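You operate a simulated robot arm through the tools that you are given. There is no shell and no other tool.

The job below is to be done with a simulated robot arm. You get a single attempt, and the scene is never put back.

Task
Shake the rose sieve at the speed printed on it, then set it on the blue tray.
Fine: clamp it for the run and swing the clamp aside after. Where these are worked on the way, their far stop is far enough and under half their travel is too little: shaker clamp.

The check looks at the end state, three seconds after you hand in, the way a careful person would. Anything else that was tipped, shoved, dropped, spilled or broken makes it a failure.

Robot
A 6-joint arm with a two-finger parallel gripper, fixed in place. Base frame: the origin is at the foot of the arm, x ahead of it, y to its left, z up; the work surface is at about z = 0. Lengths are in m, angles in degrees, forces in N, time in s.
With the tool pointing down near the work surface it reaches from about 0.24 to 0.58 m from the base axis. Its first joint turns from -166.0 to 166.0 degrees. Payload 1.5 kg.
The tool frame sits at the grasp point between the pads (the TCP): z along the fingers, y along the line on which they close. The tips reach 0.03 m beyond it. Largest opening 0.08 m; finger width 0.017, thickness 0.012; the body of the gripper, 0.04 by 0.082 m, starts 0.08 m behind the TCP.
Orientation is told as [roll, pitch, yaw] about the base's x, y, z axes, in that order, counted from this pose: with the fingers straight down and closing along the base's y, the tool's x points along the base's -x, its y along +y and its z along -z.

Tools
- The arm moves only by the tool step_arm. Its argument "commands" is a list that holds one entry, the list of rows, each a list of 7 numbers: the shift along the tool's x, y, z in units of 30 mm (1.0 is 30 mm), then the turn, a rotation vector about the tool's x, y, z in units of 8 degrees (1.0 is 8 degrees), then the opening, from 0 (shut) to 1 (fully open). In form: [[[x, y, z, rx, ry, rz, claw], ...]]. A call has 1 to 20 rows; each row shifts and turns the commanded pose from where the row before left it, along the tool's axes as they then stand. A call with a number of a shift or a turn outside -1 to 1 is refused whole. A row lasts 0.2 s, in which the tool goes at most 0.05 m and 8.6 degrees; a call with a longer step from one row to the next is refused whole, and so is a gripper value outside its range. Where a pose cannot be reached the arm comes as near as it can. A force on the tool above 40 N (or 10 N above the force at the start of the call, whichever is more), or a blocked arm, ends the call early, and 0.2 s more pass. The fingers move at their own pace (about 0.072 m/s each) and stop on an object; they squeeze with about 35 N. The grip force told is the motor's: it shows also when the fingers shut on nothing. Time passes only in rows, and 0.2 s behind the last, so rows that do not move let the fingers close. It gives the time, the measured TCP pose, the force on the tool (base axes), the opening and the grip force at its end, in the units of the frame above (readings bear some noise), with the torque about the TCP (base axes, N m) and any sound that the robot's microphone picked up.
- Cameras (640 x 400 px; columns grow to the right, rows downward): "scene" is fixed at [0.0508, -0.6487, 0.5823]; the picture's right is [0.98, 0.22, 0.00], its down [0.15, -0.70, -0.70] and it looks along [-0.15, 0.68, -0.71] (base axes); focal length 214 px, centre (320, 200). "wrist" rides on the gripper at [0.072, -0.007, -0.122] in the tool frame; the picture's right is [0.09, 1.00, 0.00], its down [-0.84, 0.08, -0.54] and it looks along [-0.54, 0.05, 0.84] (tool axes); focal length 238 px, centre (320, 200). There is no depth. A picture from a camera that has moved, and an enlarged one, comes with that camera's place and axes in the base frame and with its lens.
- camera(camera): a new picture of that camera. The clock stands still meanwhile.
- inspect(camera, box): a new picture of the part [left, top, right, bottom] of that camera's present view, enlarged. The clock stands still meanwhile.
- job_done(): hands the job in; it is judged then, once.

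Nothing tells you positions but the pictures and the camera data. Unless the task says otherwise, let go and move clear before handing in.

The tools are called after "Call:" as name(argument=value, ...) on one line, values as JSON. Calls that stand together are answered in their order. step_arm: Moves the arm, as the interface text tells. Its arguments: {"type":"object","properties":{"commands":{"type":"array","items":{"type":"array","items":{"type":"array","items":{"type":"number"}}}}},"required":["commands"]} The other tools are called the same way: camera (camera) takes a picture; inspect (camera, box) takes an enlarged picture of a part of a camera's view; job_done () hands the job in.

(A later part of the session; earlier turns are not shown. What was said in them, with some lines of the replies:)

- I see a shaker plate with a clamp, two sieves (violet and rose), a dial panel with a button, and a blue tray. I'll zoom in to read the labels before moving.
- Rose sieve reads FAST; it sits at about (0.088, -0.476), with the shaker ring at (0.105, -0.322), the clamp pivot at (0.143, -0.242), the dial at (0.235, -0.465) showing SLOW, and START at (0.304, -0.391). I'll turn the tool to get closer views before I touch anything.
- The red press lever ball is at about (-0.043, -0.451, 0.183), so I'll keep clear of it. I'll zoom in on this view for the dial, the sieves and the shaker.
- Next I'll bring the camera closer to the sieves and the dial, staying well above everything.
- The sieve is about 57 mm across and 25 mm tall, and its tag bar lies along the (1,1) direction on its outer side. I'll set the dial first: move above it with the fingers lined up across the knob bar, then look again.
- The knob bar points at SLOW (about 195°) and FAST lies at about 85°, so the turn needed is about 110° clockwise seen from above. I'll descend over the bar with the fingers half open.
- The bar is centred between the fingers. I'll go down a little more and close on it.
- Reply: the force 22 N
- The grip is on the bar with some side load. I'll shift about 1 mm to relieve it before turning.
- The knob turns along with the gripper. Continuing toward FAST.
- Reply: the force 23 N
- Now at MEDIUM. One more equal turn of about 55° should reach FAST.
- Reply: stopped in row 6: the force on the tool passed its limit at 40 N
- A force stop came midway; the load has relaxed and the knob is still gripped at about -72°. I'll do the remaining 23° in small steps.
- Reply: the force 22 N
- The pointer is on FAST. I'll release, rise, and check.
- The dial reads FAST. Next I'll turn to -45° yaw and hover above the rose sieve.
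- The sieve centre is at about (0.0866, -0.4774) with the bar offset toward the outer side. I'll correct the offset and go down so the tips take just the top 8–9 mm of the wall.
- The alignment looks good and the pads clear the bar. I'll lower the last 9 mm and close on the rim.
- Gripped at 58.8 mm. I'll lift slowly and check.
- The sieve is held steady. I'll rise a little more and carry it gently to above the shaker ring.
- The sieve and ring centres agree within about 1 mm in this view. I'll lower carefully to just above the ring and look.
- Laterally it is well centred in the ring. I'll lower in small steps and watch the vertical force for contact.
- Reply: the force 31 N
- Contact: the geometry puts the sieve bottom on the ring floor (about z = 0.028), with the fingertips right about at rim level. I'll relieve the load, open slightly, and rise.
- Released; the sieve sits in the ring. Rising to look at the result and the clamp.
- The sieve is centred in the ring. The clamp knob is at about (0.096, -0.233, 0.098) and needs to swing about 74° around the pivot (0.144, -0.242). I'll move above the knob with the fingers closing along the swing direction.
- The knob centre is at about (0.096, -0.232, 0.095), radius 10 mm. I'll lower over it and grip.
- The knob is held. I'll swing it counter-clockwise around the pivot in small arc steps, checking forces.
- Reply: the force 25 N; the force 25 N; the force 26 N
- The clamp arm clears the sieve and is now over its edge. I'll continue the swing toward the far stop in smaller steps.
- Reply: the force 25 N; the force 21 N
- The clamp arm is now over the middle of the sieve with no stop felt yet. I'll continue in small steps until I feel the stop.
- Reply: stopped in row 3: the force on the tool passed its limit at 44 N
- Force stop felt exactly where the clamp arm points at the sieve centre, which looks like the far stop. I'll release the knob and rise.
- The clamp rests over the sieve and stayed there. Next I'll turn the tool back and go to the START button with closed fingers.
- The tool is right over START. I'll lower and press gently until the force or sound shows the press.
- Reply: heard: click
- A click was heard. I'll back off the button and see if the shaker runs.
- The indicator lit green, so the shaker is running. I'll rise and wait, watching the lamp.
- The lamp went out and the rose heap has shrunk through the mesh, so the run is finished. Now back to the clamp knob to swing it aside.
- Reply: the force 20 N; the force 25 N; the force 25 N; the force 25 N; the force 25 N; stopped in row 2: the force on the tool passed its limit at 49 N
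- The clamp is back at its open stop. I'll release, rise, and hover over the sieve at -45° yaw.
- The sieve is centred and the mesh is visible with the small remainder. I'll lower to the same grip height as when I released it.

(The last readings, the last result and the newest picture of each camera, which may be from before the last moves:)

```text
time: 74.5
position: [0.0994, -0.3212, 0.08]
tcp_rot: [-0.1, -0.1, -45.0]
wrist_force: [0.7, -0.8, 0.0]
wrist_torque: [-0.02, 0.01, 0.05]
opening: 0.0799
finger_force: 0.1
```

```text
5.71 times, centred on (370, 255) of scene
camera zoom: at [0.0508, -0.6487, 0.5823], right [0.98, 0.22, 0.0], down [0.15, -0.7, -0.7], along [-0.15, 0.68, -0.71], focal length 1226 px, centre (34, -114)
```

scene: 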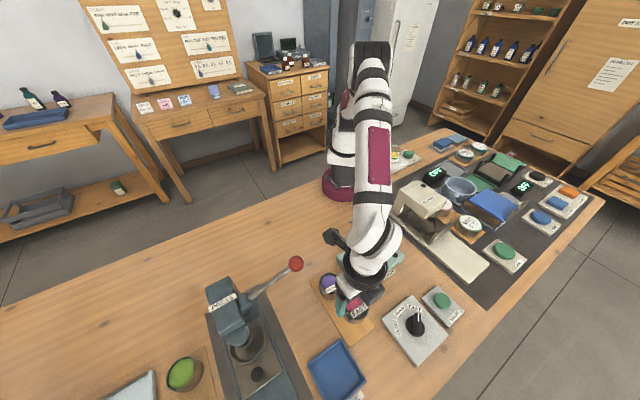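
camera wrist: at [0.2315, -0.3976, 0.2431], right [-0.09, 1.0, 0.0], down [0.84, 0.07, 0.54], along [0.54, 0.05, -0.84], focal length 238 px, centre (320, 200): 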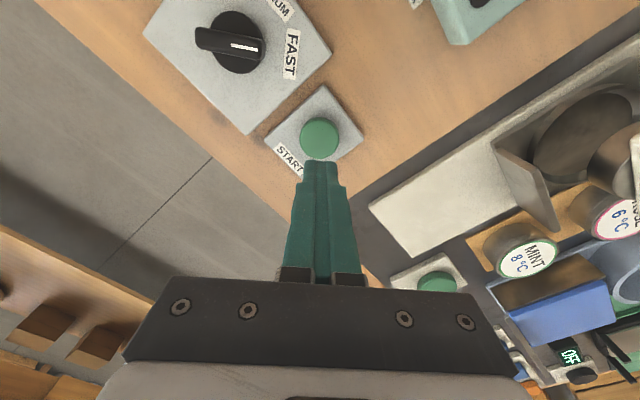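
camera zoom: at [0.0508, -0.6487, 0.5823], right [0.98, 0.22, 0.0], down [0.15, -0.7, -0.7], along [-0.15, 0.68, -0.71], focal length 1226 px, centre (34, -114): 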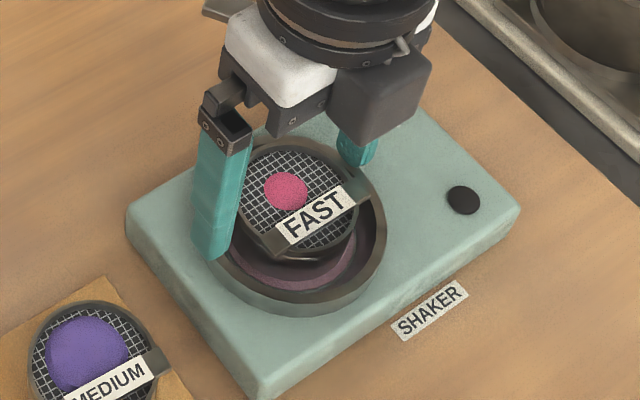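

Call:
step_arm(commands=[[[0, 0.04, 0, 0, 0, 0, 0.85], [0, 0, 0.07, 0, 0, 0, 0.83], [0, 0, 0.065, 0, 0, 0, 0.83], [0, 0, 0, 0, 0, 0, 0.83]]])

Call:
inspect(camera="wrist", box=[220, 60, 420, 230])

```text
time: 75.5
position: [0.1035, -0.3212, 0.0761]
tcp_rot: [-0.1, -0.2, -44.9]
wrist_force: [0.3, -0.6, 0.4]
wrist_torque: [-0.01, 0.01, 0.02]
opening: 0.0663
finger_force: 0.1
```

```text
2.35 times, centred on (320, 145) of wrist
camera zoom: at [0.0465, -0.2739, 0.1972], right [0.64, 0.77, 0.0], down [0.65, -0.53, 0.54], along [0.42, -0.35, -0.84], focal length 561 px, centre (320, 329)
```

zoom: 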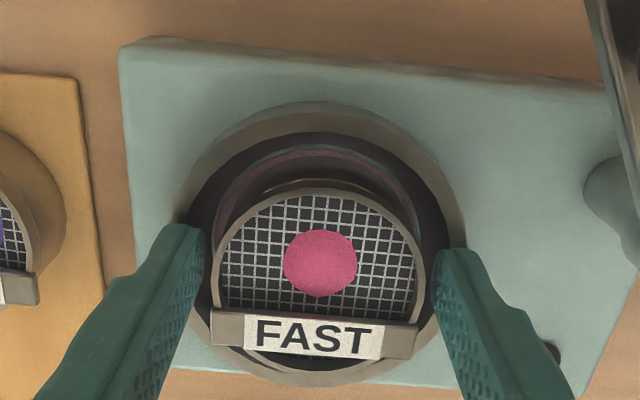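

Well centred between the fingers with tips just above the rim. Closing on the sieve.

Call:
step_arm(commands=[[[0, 0, 0, 0, 0, 0, 0.7], [0, 0, 0, 0, 0, 0, 0.5], [0, 0, 0, 0, 0, 0, 0.5], [0, 0, 0, 0, 0, 0, 0.5]]])

Call:
step_arm(commands=[[[0, 0, -0.15, 0, 0, 0, 0.5], [0, 0, -0.3, 0, 0, 0, 0.5], [0, 0, -0.5, 0, 0, 0, 0.5], [0, 0, -0.6, 0, 0, 0, 0.5], [0, 0, -0.6, 0, 0, 0, 0.5], [0, 0, 0, 0, 0, 0, 0.5]]])

Call:
inspect(camera="wrist", box=[220, 60, 420, 230])

Call:
inspect(camera="scene", box=[320, 190, 420, 290])

```text
time: 76.5
position: [0.1035, -0.3211, 0.0757]
tcp_rot: [-0.1, 0.0, -45.0]
wrist_force: [1.2, 0.2, 0.2]
wrist_torque: [-0.01, 0.01, 0.0]
opening: 0.0589
finger_force: 34.9
```

```text
time: 77.9
position: [0.102, -0.3193, 0.1401]
tcp_rot: [-0.1, -0.1, -44.9]
wrist_force: [0.6, -0.6, -1.0]
wrist_torque: [0.0, 0.02, -0.01]
opening: 0.0586
finger_force: 35.0
```

```text
2.35 times, centred on (320, 145) of wrist
camera zoom: at [0.0458, -0.2729, 0.2615], right [0.64, 0.77, 0.0], down [0.65, -0.53, 0.54], along [0.42, -0.35, -0.84], focal length 561 px, centre (320, 329)
```

zoom: 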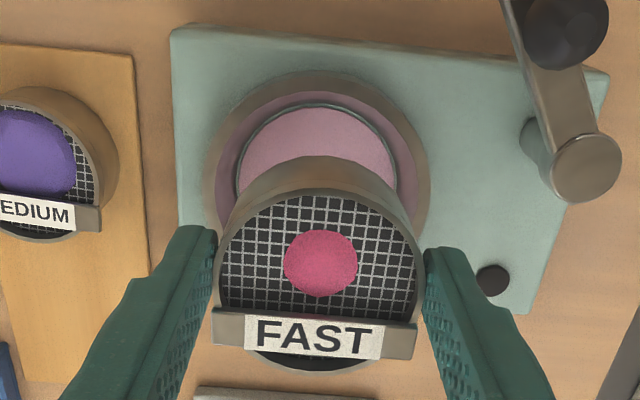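

```text
4.00 times, centred on (370, 240) of scene
camera zoom: at [0.0508, -0.6487, 0.5823], right [0.98, 0.22, 0.0], down [0.15, -0.7, -0.7], along [-0.15, 0.68, -0.71], focal length 858 px, centre (120, 40)
```

zoom: 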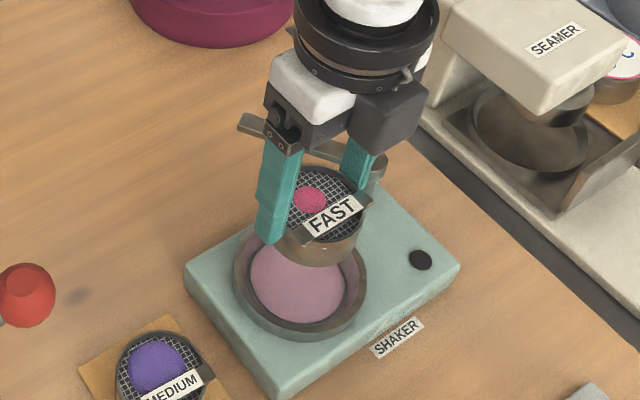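

Sieve lifted cleanly; the sifted powder stays in the shaker pan. Carrying it gently to above the blue tray, centred at about (0.0705, -0.585).

Call:
step_arm(commands=[[[-0.157, -0.207, 0, 0, 0, 0, 0.5], [-0.315, -0.415, 0, 0, 0, 0, 0.5], [-0.525, -0.691, 0, 0, 0, 0, 0.5], [-0.525, -0.691, 0, 0, 0, 0, 0.5], [-0.525, -0.691, 0, 0, 0, 0, 0.5], [-0.525, -0.691, 0, 0, 0, 0, 0.5], [-0.525, -0.691, 0, 0, 0, 0, 0.5], [-0.525, -0.691, 0, 0, 0, 0, 0.5], [-0.525, -0.691, 0, 0, 0, 0, 0.5], [-0.525, -0.691, 0, 0, 0, 0, 0.5], [-0.315, -0.415, 0, 0, 0, 0, 0.5], [-0.157, -0.207, 0, 0, 0, 0, 0.5], [-0.08, -0.1, 0, 0, 0, 0, 0.5], [0, 0, 0, 0, 0, 0, 0.5]]])

Call:
camera(camera="wrist")

Call:
inspect(camera="wrist", box=[220, 60, 420, 230])

Call:
inspect(camera="scene", box=[270, 260, 430, 400])

```text
time: 80.9
position: [0.0695, -0.5738, 0.1404]
tcp_rot: [0.0, -0.2, -44.9]
wrist_force: [0.1, 0.3, -0.8]
wrist_torque: [-0.01, 0.03, 0.02]
opening: 0.0585
finger_force: 35.1
```

```text
taken
camera wrist: at [0.0126, -0.527, 0.2623], right [0.64, 0.77, 0.0], down [0.65, -0.54, 0.54], along [0.42, -0.35, -0.84], focal length 238 px, centre (320, 200)
```

wrist: 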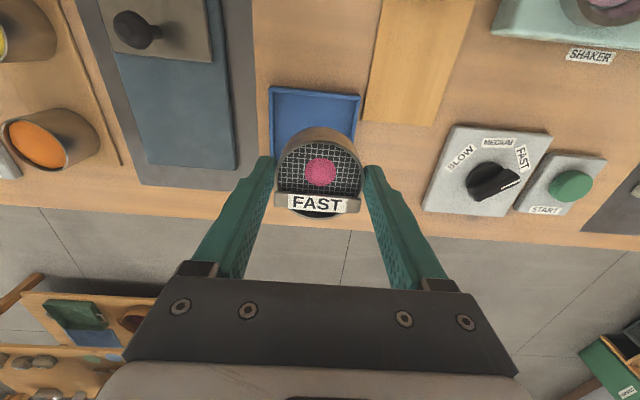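

```text
2.35 times, centred on (320, 145) of wrist
camera zoom: at [0.0126, -0.527, 0.2623], right [0.64, 0.77, 0.0], down [0.65, -0.54, 0.54], along [0.42, -0.35, -0.84], focal length 561 px, centre (320, 329)
```

zoom: 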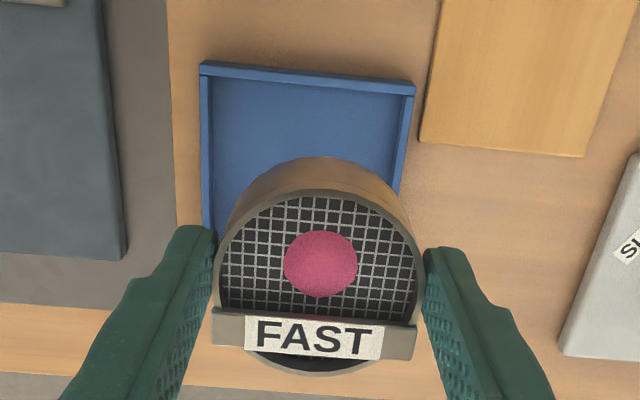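

```text
2.86 times, centred on (350, 330) of scene
camera zoom: at [0.0508, -0.6487, 0.5823], right [0.98, 0.22, 0.0], down [0.15, -0.7, -0.7], along [-0.15, 0.68, -0.71], focal length 613 px, centre (234, -171)
```

zoom: 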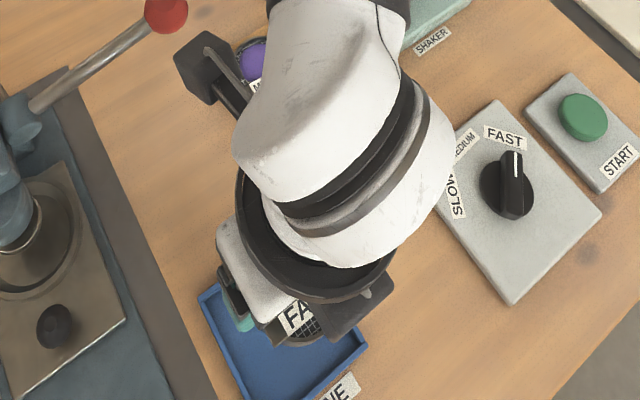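

The tray centre is about (0.0695, -0.5855). I'll shift about 5 mm to centre the sieve over it and descend part way, then check reach and alignment.

Call:
step_arm(commands=[[[-0.03, -0.183, 0.3, 0, 0, 0, 0.5], [0, 0, 0.6, 0, 0, 0, 0.5], [0, 0, 0.6, 0, 0, 0, 0.5], [0, 0, 0.5, 0, 0, 0, 0.5], [0, 0, 0.3, 0, 0, 0, 0.5], [0, 0, 0, 0, 0, 0, 0.5]]])

Call:
inspect(camera="wrist", box=[220, 60, 420, 230])

Call:
inspect(camera="scene", box=[280, 310, 400, 400])

```text
time: 82.3
position: [0.0671, -0.5749, 0.0693]
tcp_rot: [0.0, 0.0, -44.9]
wrist_force: [-0.4, 0.2, -1.2]
wrist_torque: [0.0, -0.02, -0.02]
opening: 0.0585
finger_force: 35.5
out of reach, approached as far as the arm can: row 1
```

```text
2.35 times, centred on (320, 145) of wrist
camera zoom: at [0.0102, -0.5284, 0.1918], right [0.64, 0.77, 0.0], down [0.65, -0.53, 0.54], along [0.42, -0.35, -0.84], focal length 561 px, centre (320, 329)
```

zoom: 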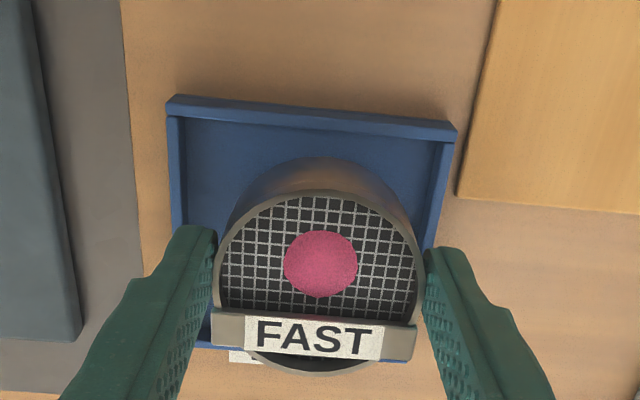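

```text
4.44 times, centred on (340, 355) of scene
camera zoom: at [0.0508, -0.6487, 0.5823], right [0.98, 0.22, 0.0], down [0.15, -0.7, -0.7], along [-0.15, 0.68, -0.71], focal length 953 px, centre (231, -489)
```

zoom: 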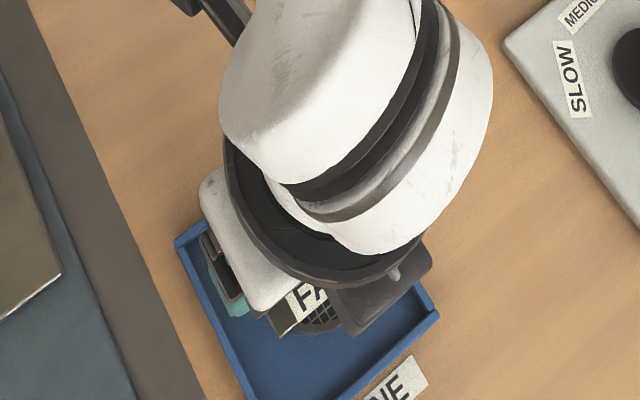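

The arm is right at its reach limit, but the sieve is well inside the tray outline (about 5 mm off centre). I'll nudge it sideways about 3 mm and lower toward the tray floor.

Call:
step_arm(commands=[[[0.047, -0.094, 0.15, 0, 0, 0, 0.5], [0, 0, 0.15, 0, 0, 0, 0.5], [0, 0, 0.12, 0, 0, 0, 0.5], [0, 0, 0, 0, 0, 0, 0.5]]])

Call:
inspect(camera="wrist", box=[220, 60, 420, 230])

Call:
inspect(camera="scene", box=[280, 310, 400, 400])

```text
time: 83.3
position: [0.0629, -0.5766, 0.058]
tcp_rot: [-0.1, -0.1, -45.0]
wrist_force: [-0.2, -0.4, -1.4]
wrist_torque: [0.04, -0.02, -0.04]
opening: 0.0587
finger_force: 35.2
```

```text
2.35 times, centred on (320, 145) of wrist
camera zoom: at [0.0069, -0.5299, 0.1794], right [0.64, 0.77, 0.0], down [0.65, -0.53, 0.54], along [0.42, -0.35, -0.84], focal length 561 px, centre (320, 329)
```

zoom: 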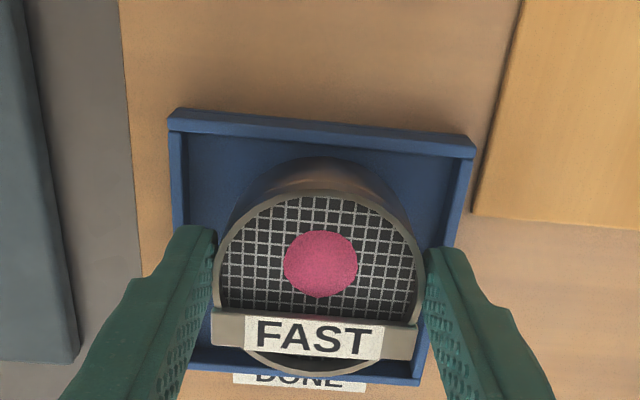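

```text
4.44 times, centred on (340, 355) of scene
camera zoom: at [0.0508, -0.6487, 0.5823], right [0.98, 0.22, 0.0], down [0.15, -0.7, -0.7], along [-0.15, 0.68, -0.71], focal length 953 px, centre (231, -489)
```

zoom: 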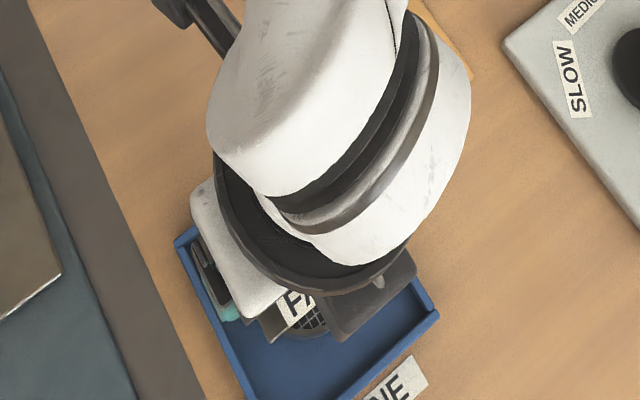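

Call:
step_arm(commands=[[[0, 0, 0.07, 0, 0, 0, 0.5], [0, 0, 0.06, 0, 0, 0, 0.5], [0, 0, 0.05, 0, 0, 0, 0.5], [0, 0, 0, 0, 0, 0, 0.5]]])

```text
time: 84.3
position: [0.0631, -0.5769, 0.0528]
tcp_rot: [-0.1, -0.2, -44.8]
wrist_force: [-0.4, -0.2, -1.3]
wrist_torque: [0.03, 0.0, 0.0]
opening: 0.0585
finger_force: 35.5
```

Call:
step_arm(commands=[[[0, 0, 0.04, 0, 0, 0, 0.5], [0, 0, 0.03, 0, 0, 0, 0.5], [0, 0, 0, 0, 0, 0, 0.5]]])

```text
time: 85.1
position: [0.0635, -0.5764, 0.0513]
tcp_rot: [-0.1, -0.1, -44.9]
wrist_force: [-0.1, -0.7, -0.4]
wrist_torque: [-0.01, 0.01, 0.03]
opening: 0.0585
finger_force: 34.9
```

Call:
step_arm(commands=[[[0, 0, 0.03, 0, 0, 0, 0.5], [0, 0, 0, 0, 0, 0, 0.5]]])

```text
time: 85.7
position: [0.0634, -0.5778, 0.0497]
tcp_rot: [-0.2, -0.1, -44.9]
wrist_force: [-1.0, 0.3, -0.4]
wrist_torque: [-0.02, 0.03, -0.04]
opening: 0.0583
finger_force: 34.9
```

Call:
step_arm(commands=[[[0, 0, 0.03, 0, 0, 0, 0.5], [0, 0, 0, 0, 0, 0, 0.5]]])

Call:
inspect(camera="wrist", box=[220, 60, 420, 230])

```text
time: 86.3
position: [0.0633, -0.5772, 0.0497]
tcp_rot: [-0.2, -0.2, -45.0]
wrist_force: [-2.0, 1.6, 9.3]
wrist_torque: [0.18, -0.08, 0.05]
opening: 0.0588
finger_force: 34.8
```

```text
2.35 times, centred on (320, 145) of wrist
camera zoom: at [0.007, -0.5301, 0.1712], right [0.64, 0.77, 0.0], down [0.65, -0.53, 0.54], along [0.42, -0.35, -0.84], focal length 561 px, centre (320, 329)
```

zoom: 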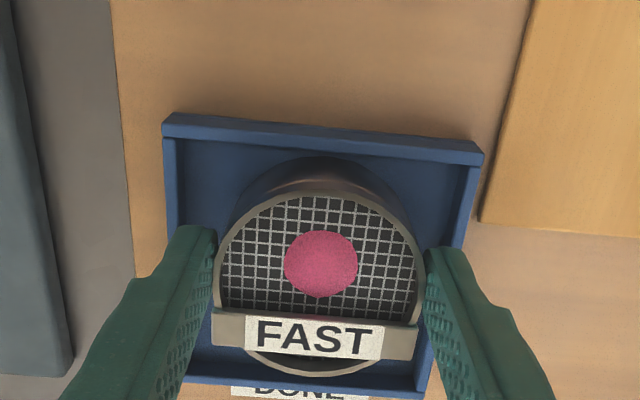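

Contact with the tray floor. Releasing with a small opening and rising straight up.

Call:
step_arm(commands=[[[0, 0, -0.015, 0, 0, 0, 0.7], [0, 0, 0, 0, 0, 0, 0.8], [0, 0, 0, 0, 0, 0, 0.82], [0, 0, -0.1, 0, 0, 0, 0.85], [0, 0, -0.3, 0, 0, 0, 0.9], [0, 0, 0, 0, 0, 0, 0.9]]])

Call:
inspect(camera="wrist", box=[220, 60, 420, 230])

```text
time: 87.7
position: [0.0625, -0.5774, 0.0617]
tcp_rot: [0.1, 0.0, -44.8]
wrist_force: [0.6, 0.7, -1.0]
wrist_torque: [0.02, -0.03, -0.01]
opening: 0.0722
finger_force: 0.0
```

```text
2.35 times, centred on (320, 145) of wrist
camera zoom: at [0.0071, -0.5302, 0.1822], right [0.64, 0.77, 0.0], down [0.65, -0.54, 0.54], along [0.42, -0.35, -0.84], focal length 561 px, centre (320, 329)
```

zoom: 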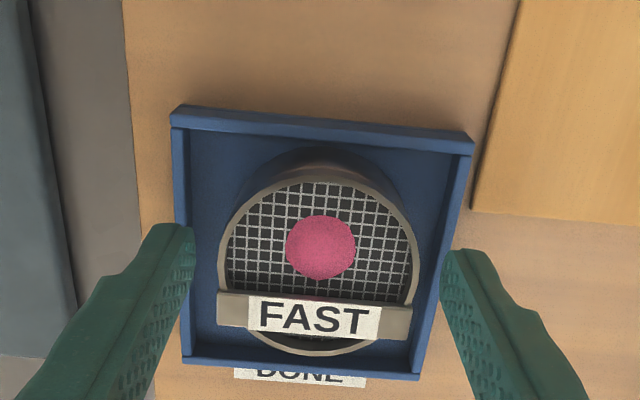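

The sieve stays on the tray floor as the fingers rise. I'll move up and back clear, then check the whole scene.

Call:
step_arm(commands=[[[0, 0, -0.6, 0, 0, 0, 0.9], [0, 0, -0.9, 0, 0, 0, 0.9], [0, 0, -0.9, 0, 0, 0, 0.9], [0, 0, -0.9, 0, 0, 0, 0.9], [0, 0, -0.9, 0, 0, 0, 0.9], [0, 0, -0.9, 0, 0, 0, 0.9], [0.4, 0.7, -0.4, 0, 0, 0, 0.9], [0.4, 0.7, -0.3, 0, 0, 0, 0.9], [0.4, 0.7, 0, 0, 0, 0, 0.9], [0.4, 0.7, 0, 0, 0, 0, 0.9], [0.4, 0.7, 0, 0, 0, 0, 0.9], [0.4, 0.7, 0, 0, 0, 0, 0.9], [0, 0, 0, 0, 0, 0, 0.9]]])

Call:
camera(camera="scene")

Call:
inspect(camera="scene", box=[280, 200, 460, 400])

Call:
camera(camera="wrist")

```text
time: 90.5
position: [0.0974, -0.5448, 0.2417]
tcp_rot: [0.0, 0.1, -44.9]
wrist_force: [-0.3, 0.5, -0.6]
wrist_torque: [0.01, -0.01, -0.04]
opening: 0.072
finger_force: 0.1
out of reach, approached as far as the arm can: row 4, 5, 6, 7, 8, 9, 10, 11, 12
```

```text
taken
```

scene: 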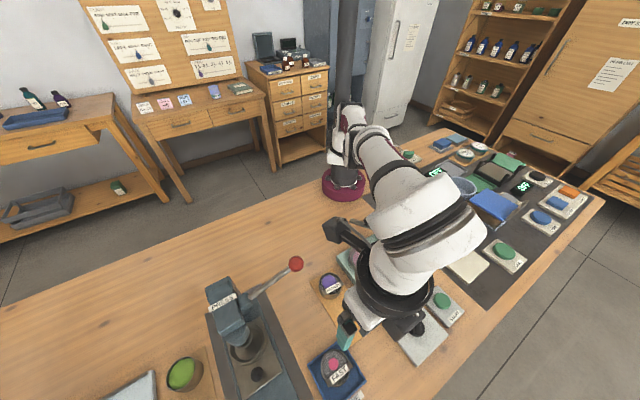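

```text
2.00 times, centred on (370, 300) of scene
camera zoom: at [0.0508, -0.6487, 0.5823], right [0.98, 0.22, 0.0], down [0.15, -0.7, -0.7], along [-0.15, 0.68, -0.71], focal length 429 px, centre (220, 0)
```

zoom: 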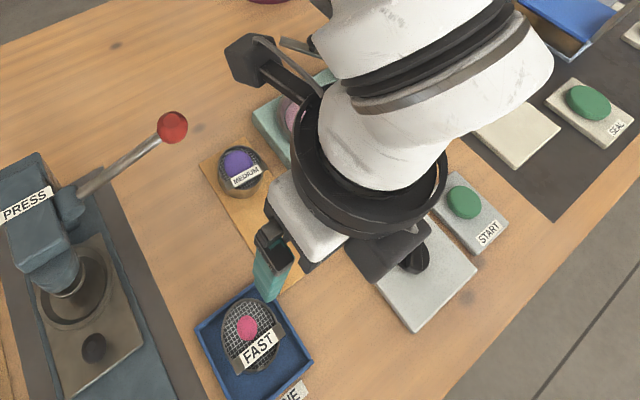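

```text
taken
camera wrist: at [0.0407, -0.4985, 0.3632], right [0.64, 0.77, 0.0], down [0.65, -0.54, 0.54], along [0.42, -0.35, -0.84], focal length 238 px, centre (320, 200)
```

wrist: 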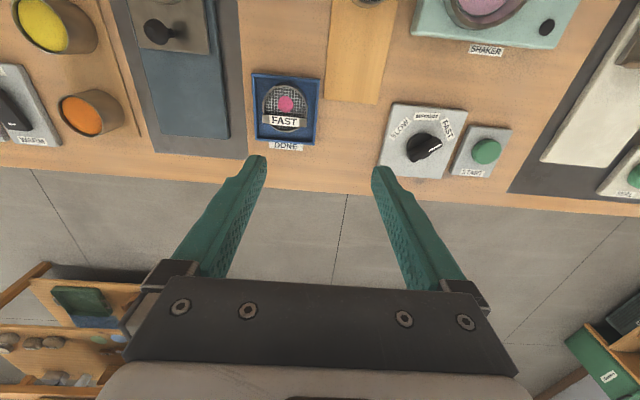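

Call:
step_arm(commands=[[[0.673, 0.673, -0.3, 0, 0, 0, 0.9], [0.673, 0.673, -0.3, 0, 0, 0, 0.9], [0.673, 0.673, -0.3, 0, 0, 0, 0.9], [0.673, 0.673, -0.3, 0, 0, 0, 0.9], [0.673, 0.673, -0.3, 0, 0, 0, 0.9], [0.673, 0.673, -0.3, 0, 0, 0, 0.9], [0, 0.673, -0.3, 0, 0, 0, 0.9], [-0.673, 0.673, -0.3, 0, 0, 0, 0.9], [-0.673, 0.673, 0, 0, 0, 0, 0.9], [-0.673, 0.673, 0, 0, 0, 0, 0.9], [0, 0, 0, 0, 0, 0, 0.9]]])

Call:
camera(camera="scene")

Call:
inspect(camera="scene", box=[280, 200, 460, 400])

Call:
inspect(camera="scene", box=[290, 330, 390, 400])

```text
time: 92.9
position: [0.2193, -0.4983, 0.277]
tcp_rot: [0.0, -0.2, -44.9]
wrist_force: [-0.2, -0.2, 0.4]
wrist_torque: [0.0, 0.05, 0.0]
opening: 0.0721
finger_force: 0.0
out of reach, approached as far as the arm can: row 1, 2, 3, 4, 5, 6, 7, 8, 9, 10
```

```text
taken
```

scene: 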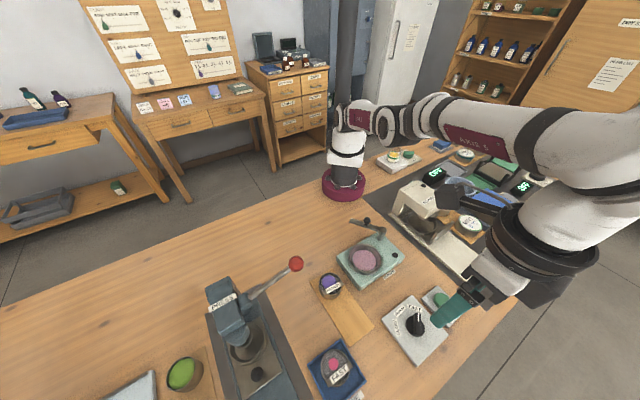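

```text
2.00 times, centred on (370, 300) of scene
camera zoom: at [0.0508, -0.6487, 0.5823], right [0.98, 0.22, 0.0], down [0.15, -0.7, -0.7], along [-0.15, 0.68, -0.71], focal length 429 px, centre (220, 0)
```

zoom: 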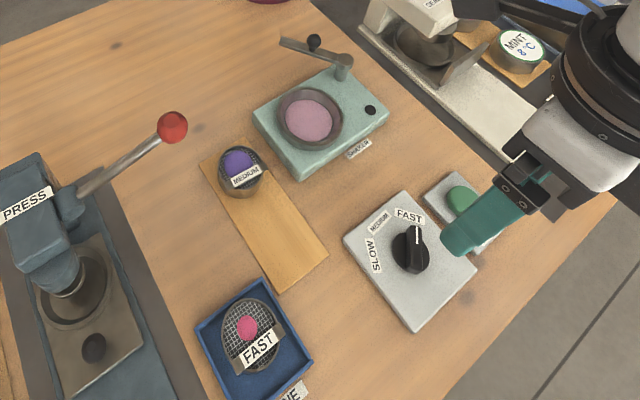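

```text
5.71 times, centred on (340, 365) of scene
camera zoom: at [0.0508, -0.6487, 0.5823], right [0.98, 0.22, 0.0], down [0.15, -0.7, -0.7], along [-0.15, 0.68, -0.71], focal length 1226 px, centre (206, -743)
```

zoom: 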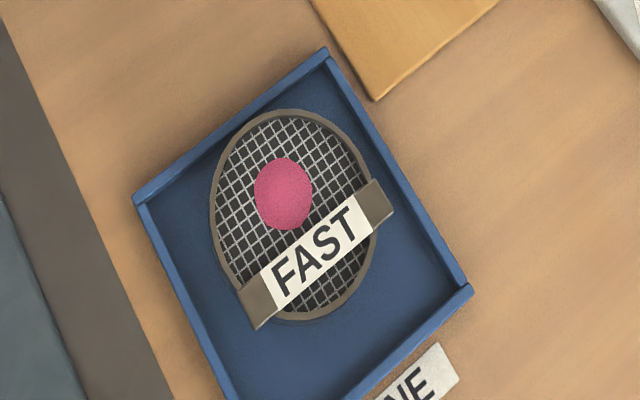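

The rose sieve sits flat inside the blue tray, the clamp is back at its open stop, and the dial is on FAST. The lamp is off, nothing else has moved, and the arm is clear, so I'm handing in.

Call:
job_done()

```text
The job is handed in.
```

The rose sieve was clamped, shaken at FAST (the speed printed on it), and is now flat inside the blue tray. The job is handed in.

- **Run:** I set the dial from SLOW to FAST and swung the clamp over the sieve to its stop before pressing START. The lamp lit and went out on its own, and most of the rose heap had gone through the mesh.
- **Clamp:** I swung it back to its open stop afterwards, and it stayed there.
- **Placement:** The sieve is about 5 mm off the tray's centre because the tray is at the edge of the arm's reach. It is fully inside the walls.
- **Other items:** In the last pictures nothing else had been tipped or moved. The sifted powder is in the shaker pan. The arm is up and clear.

The force limit stopped the arm briefly once while I turned the dial and once at each clamp stop. Nothing slipped or was dropped.
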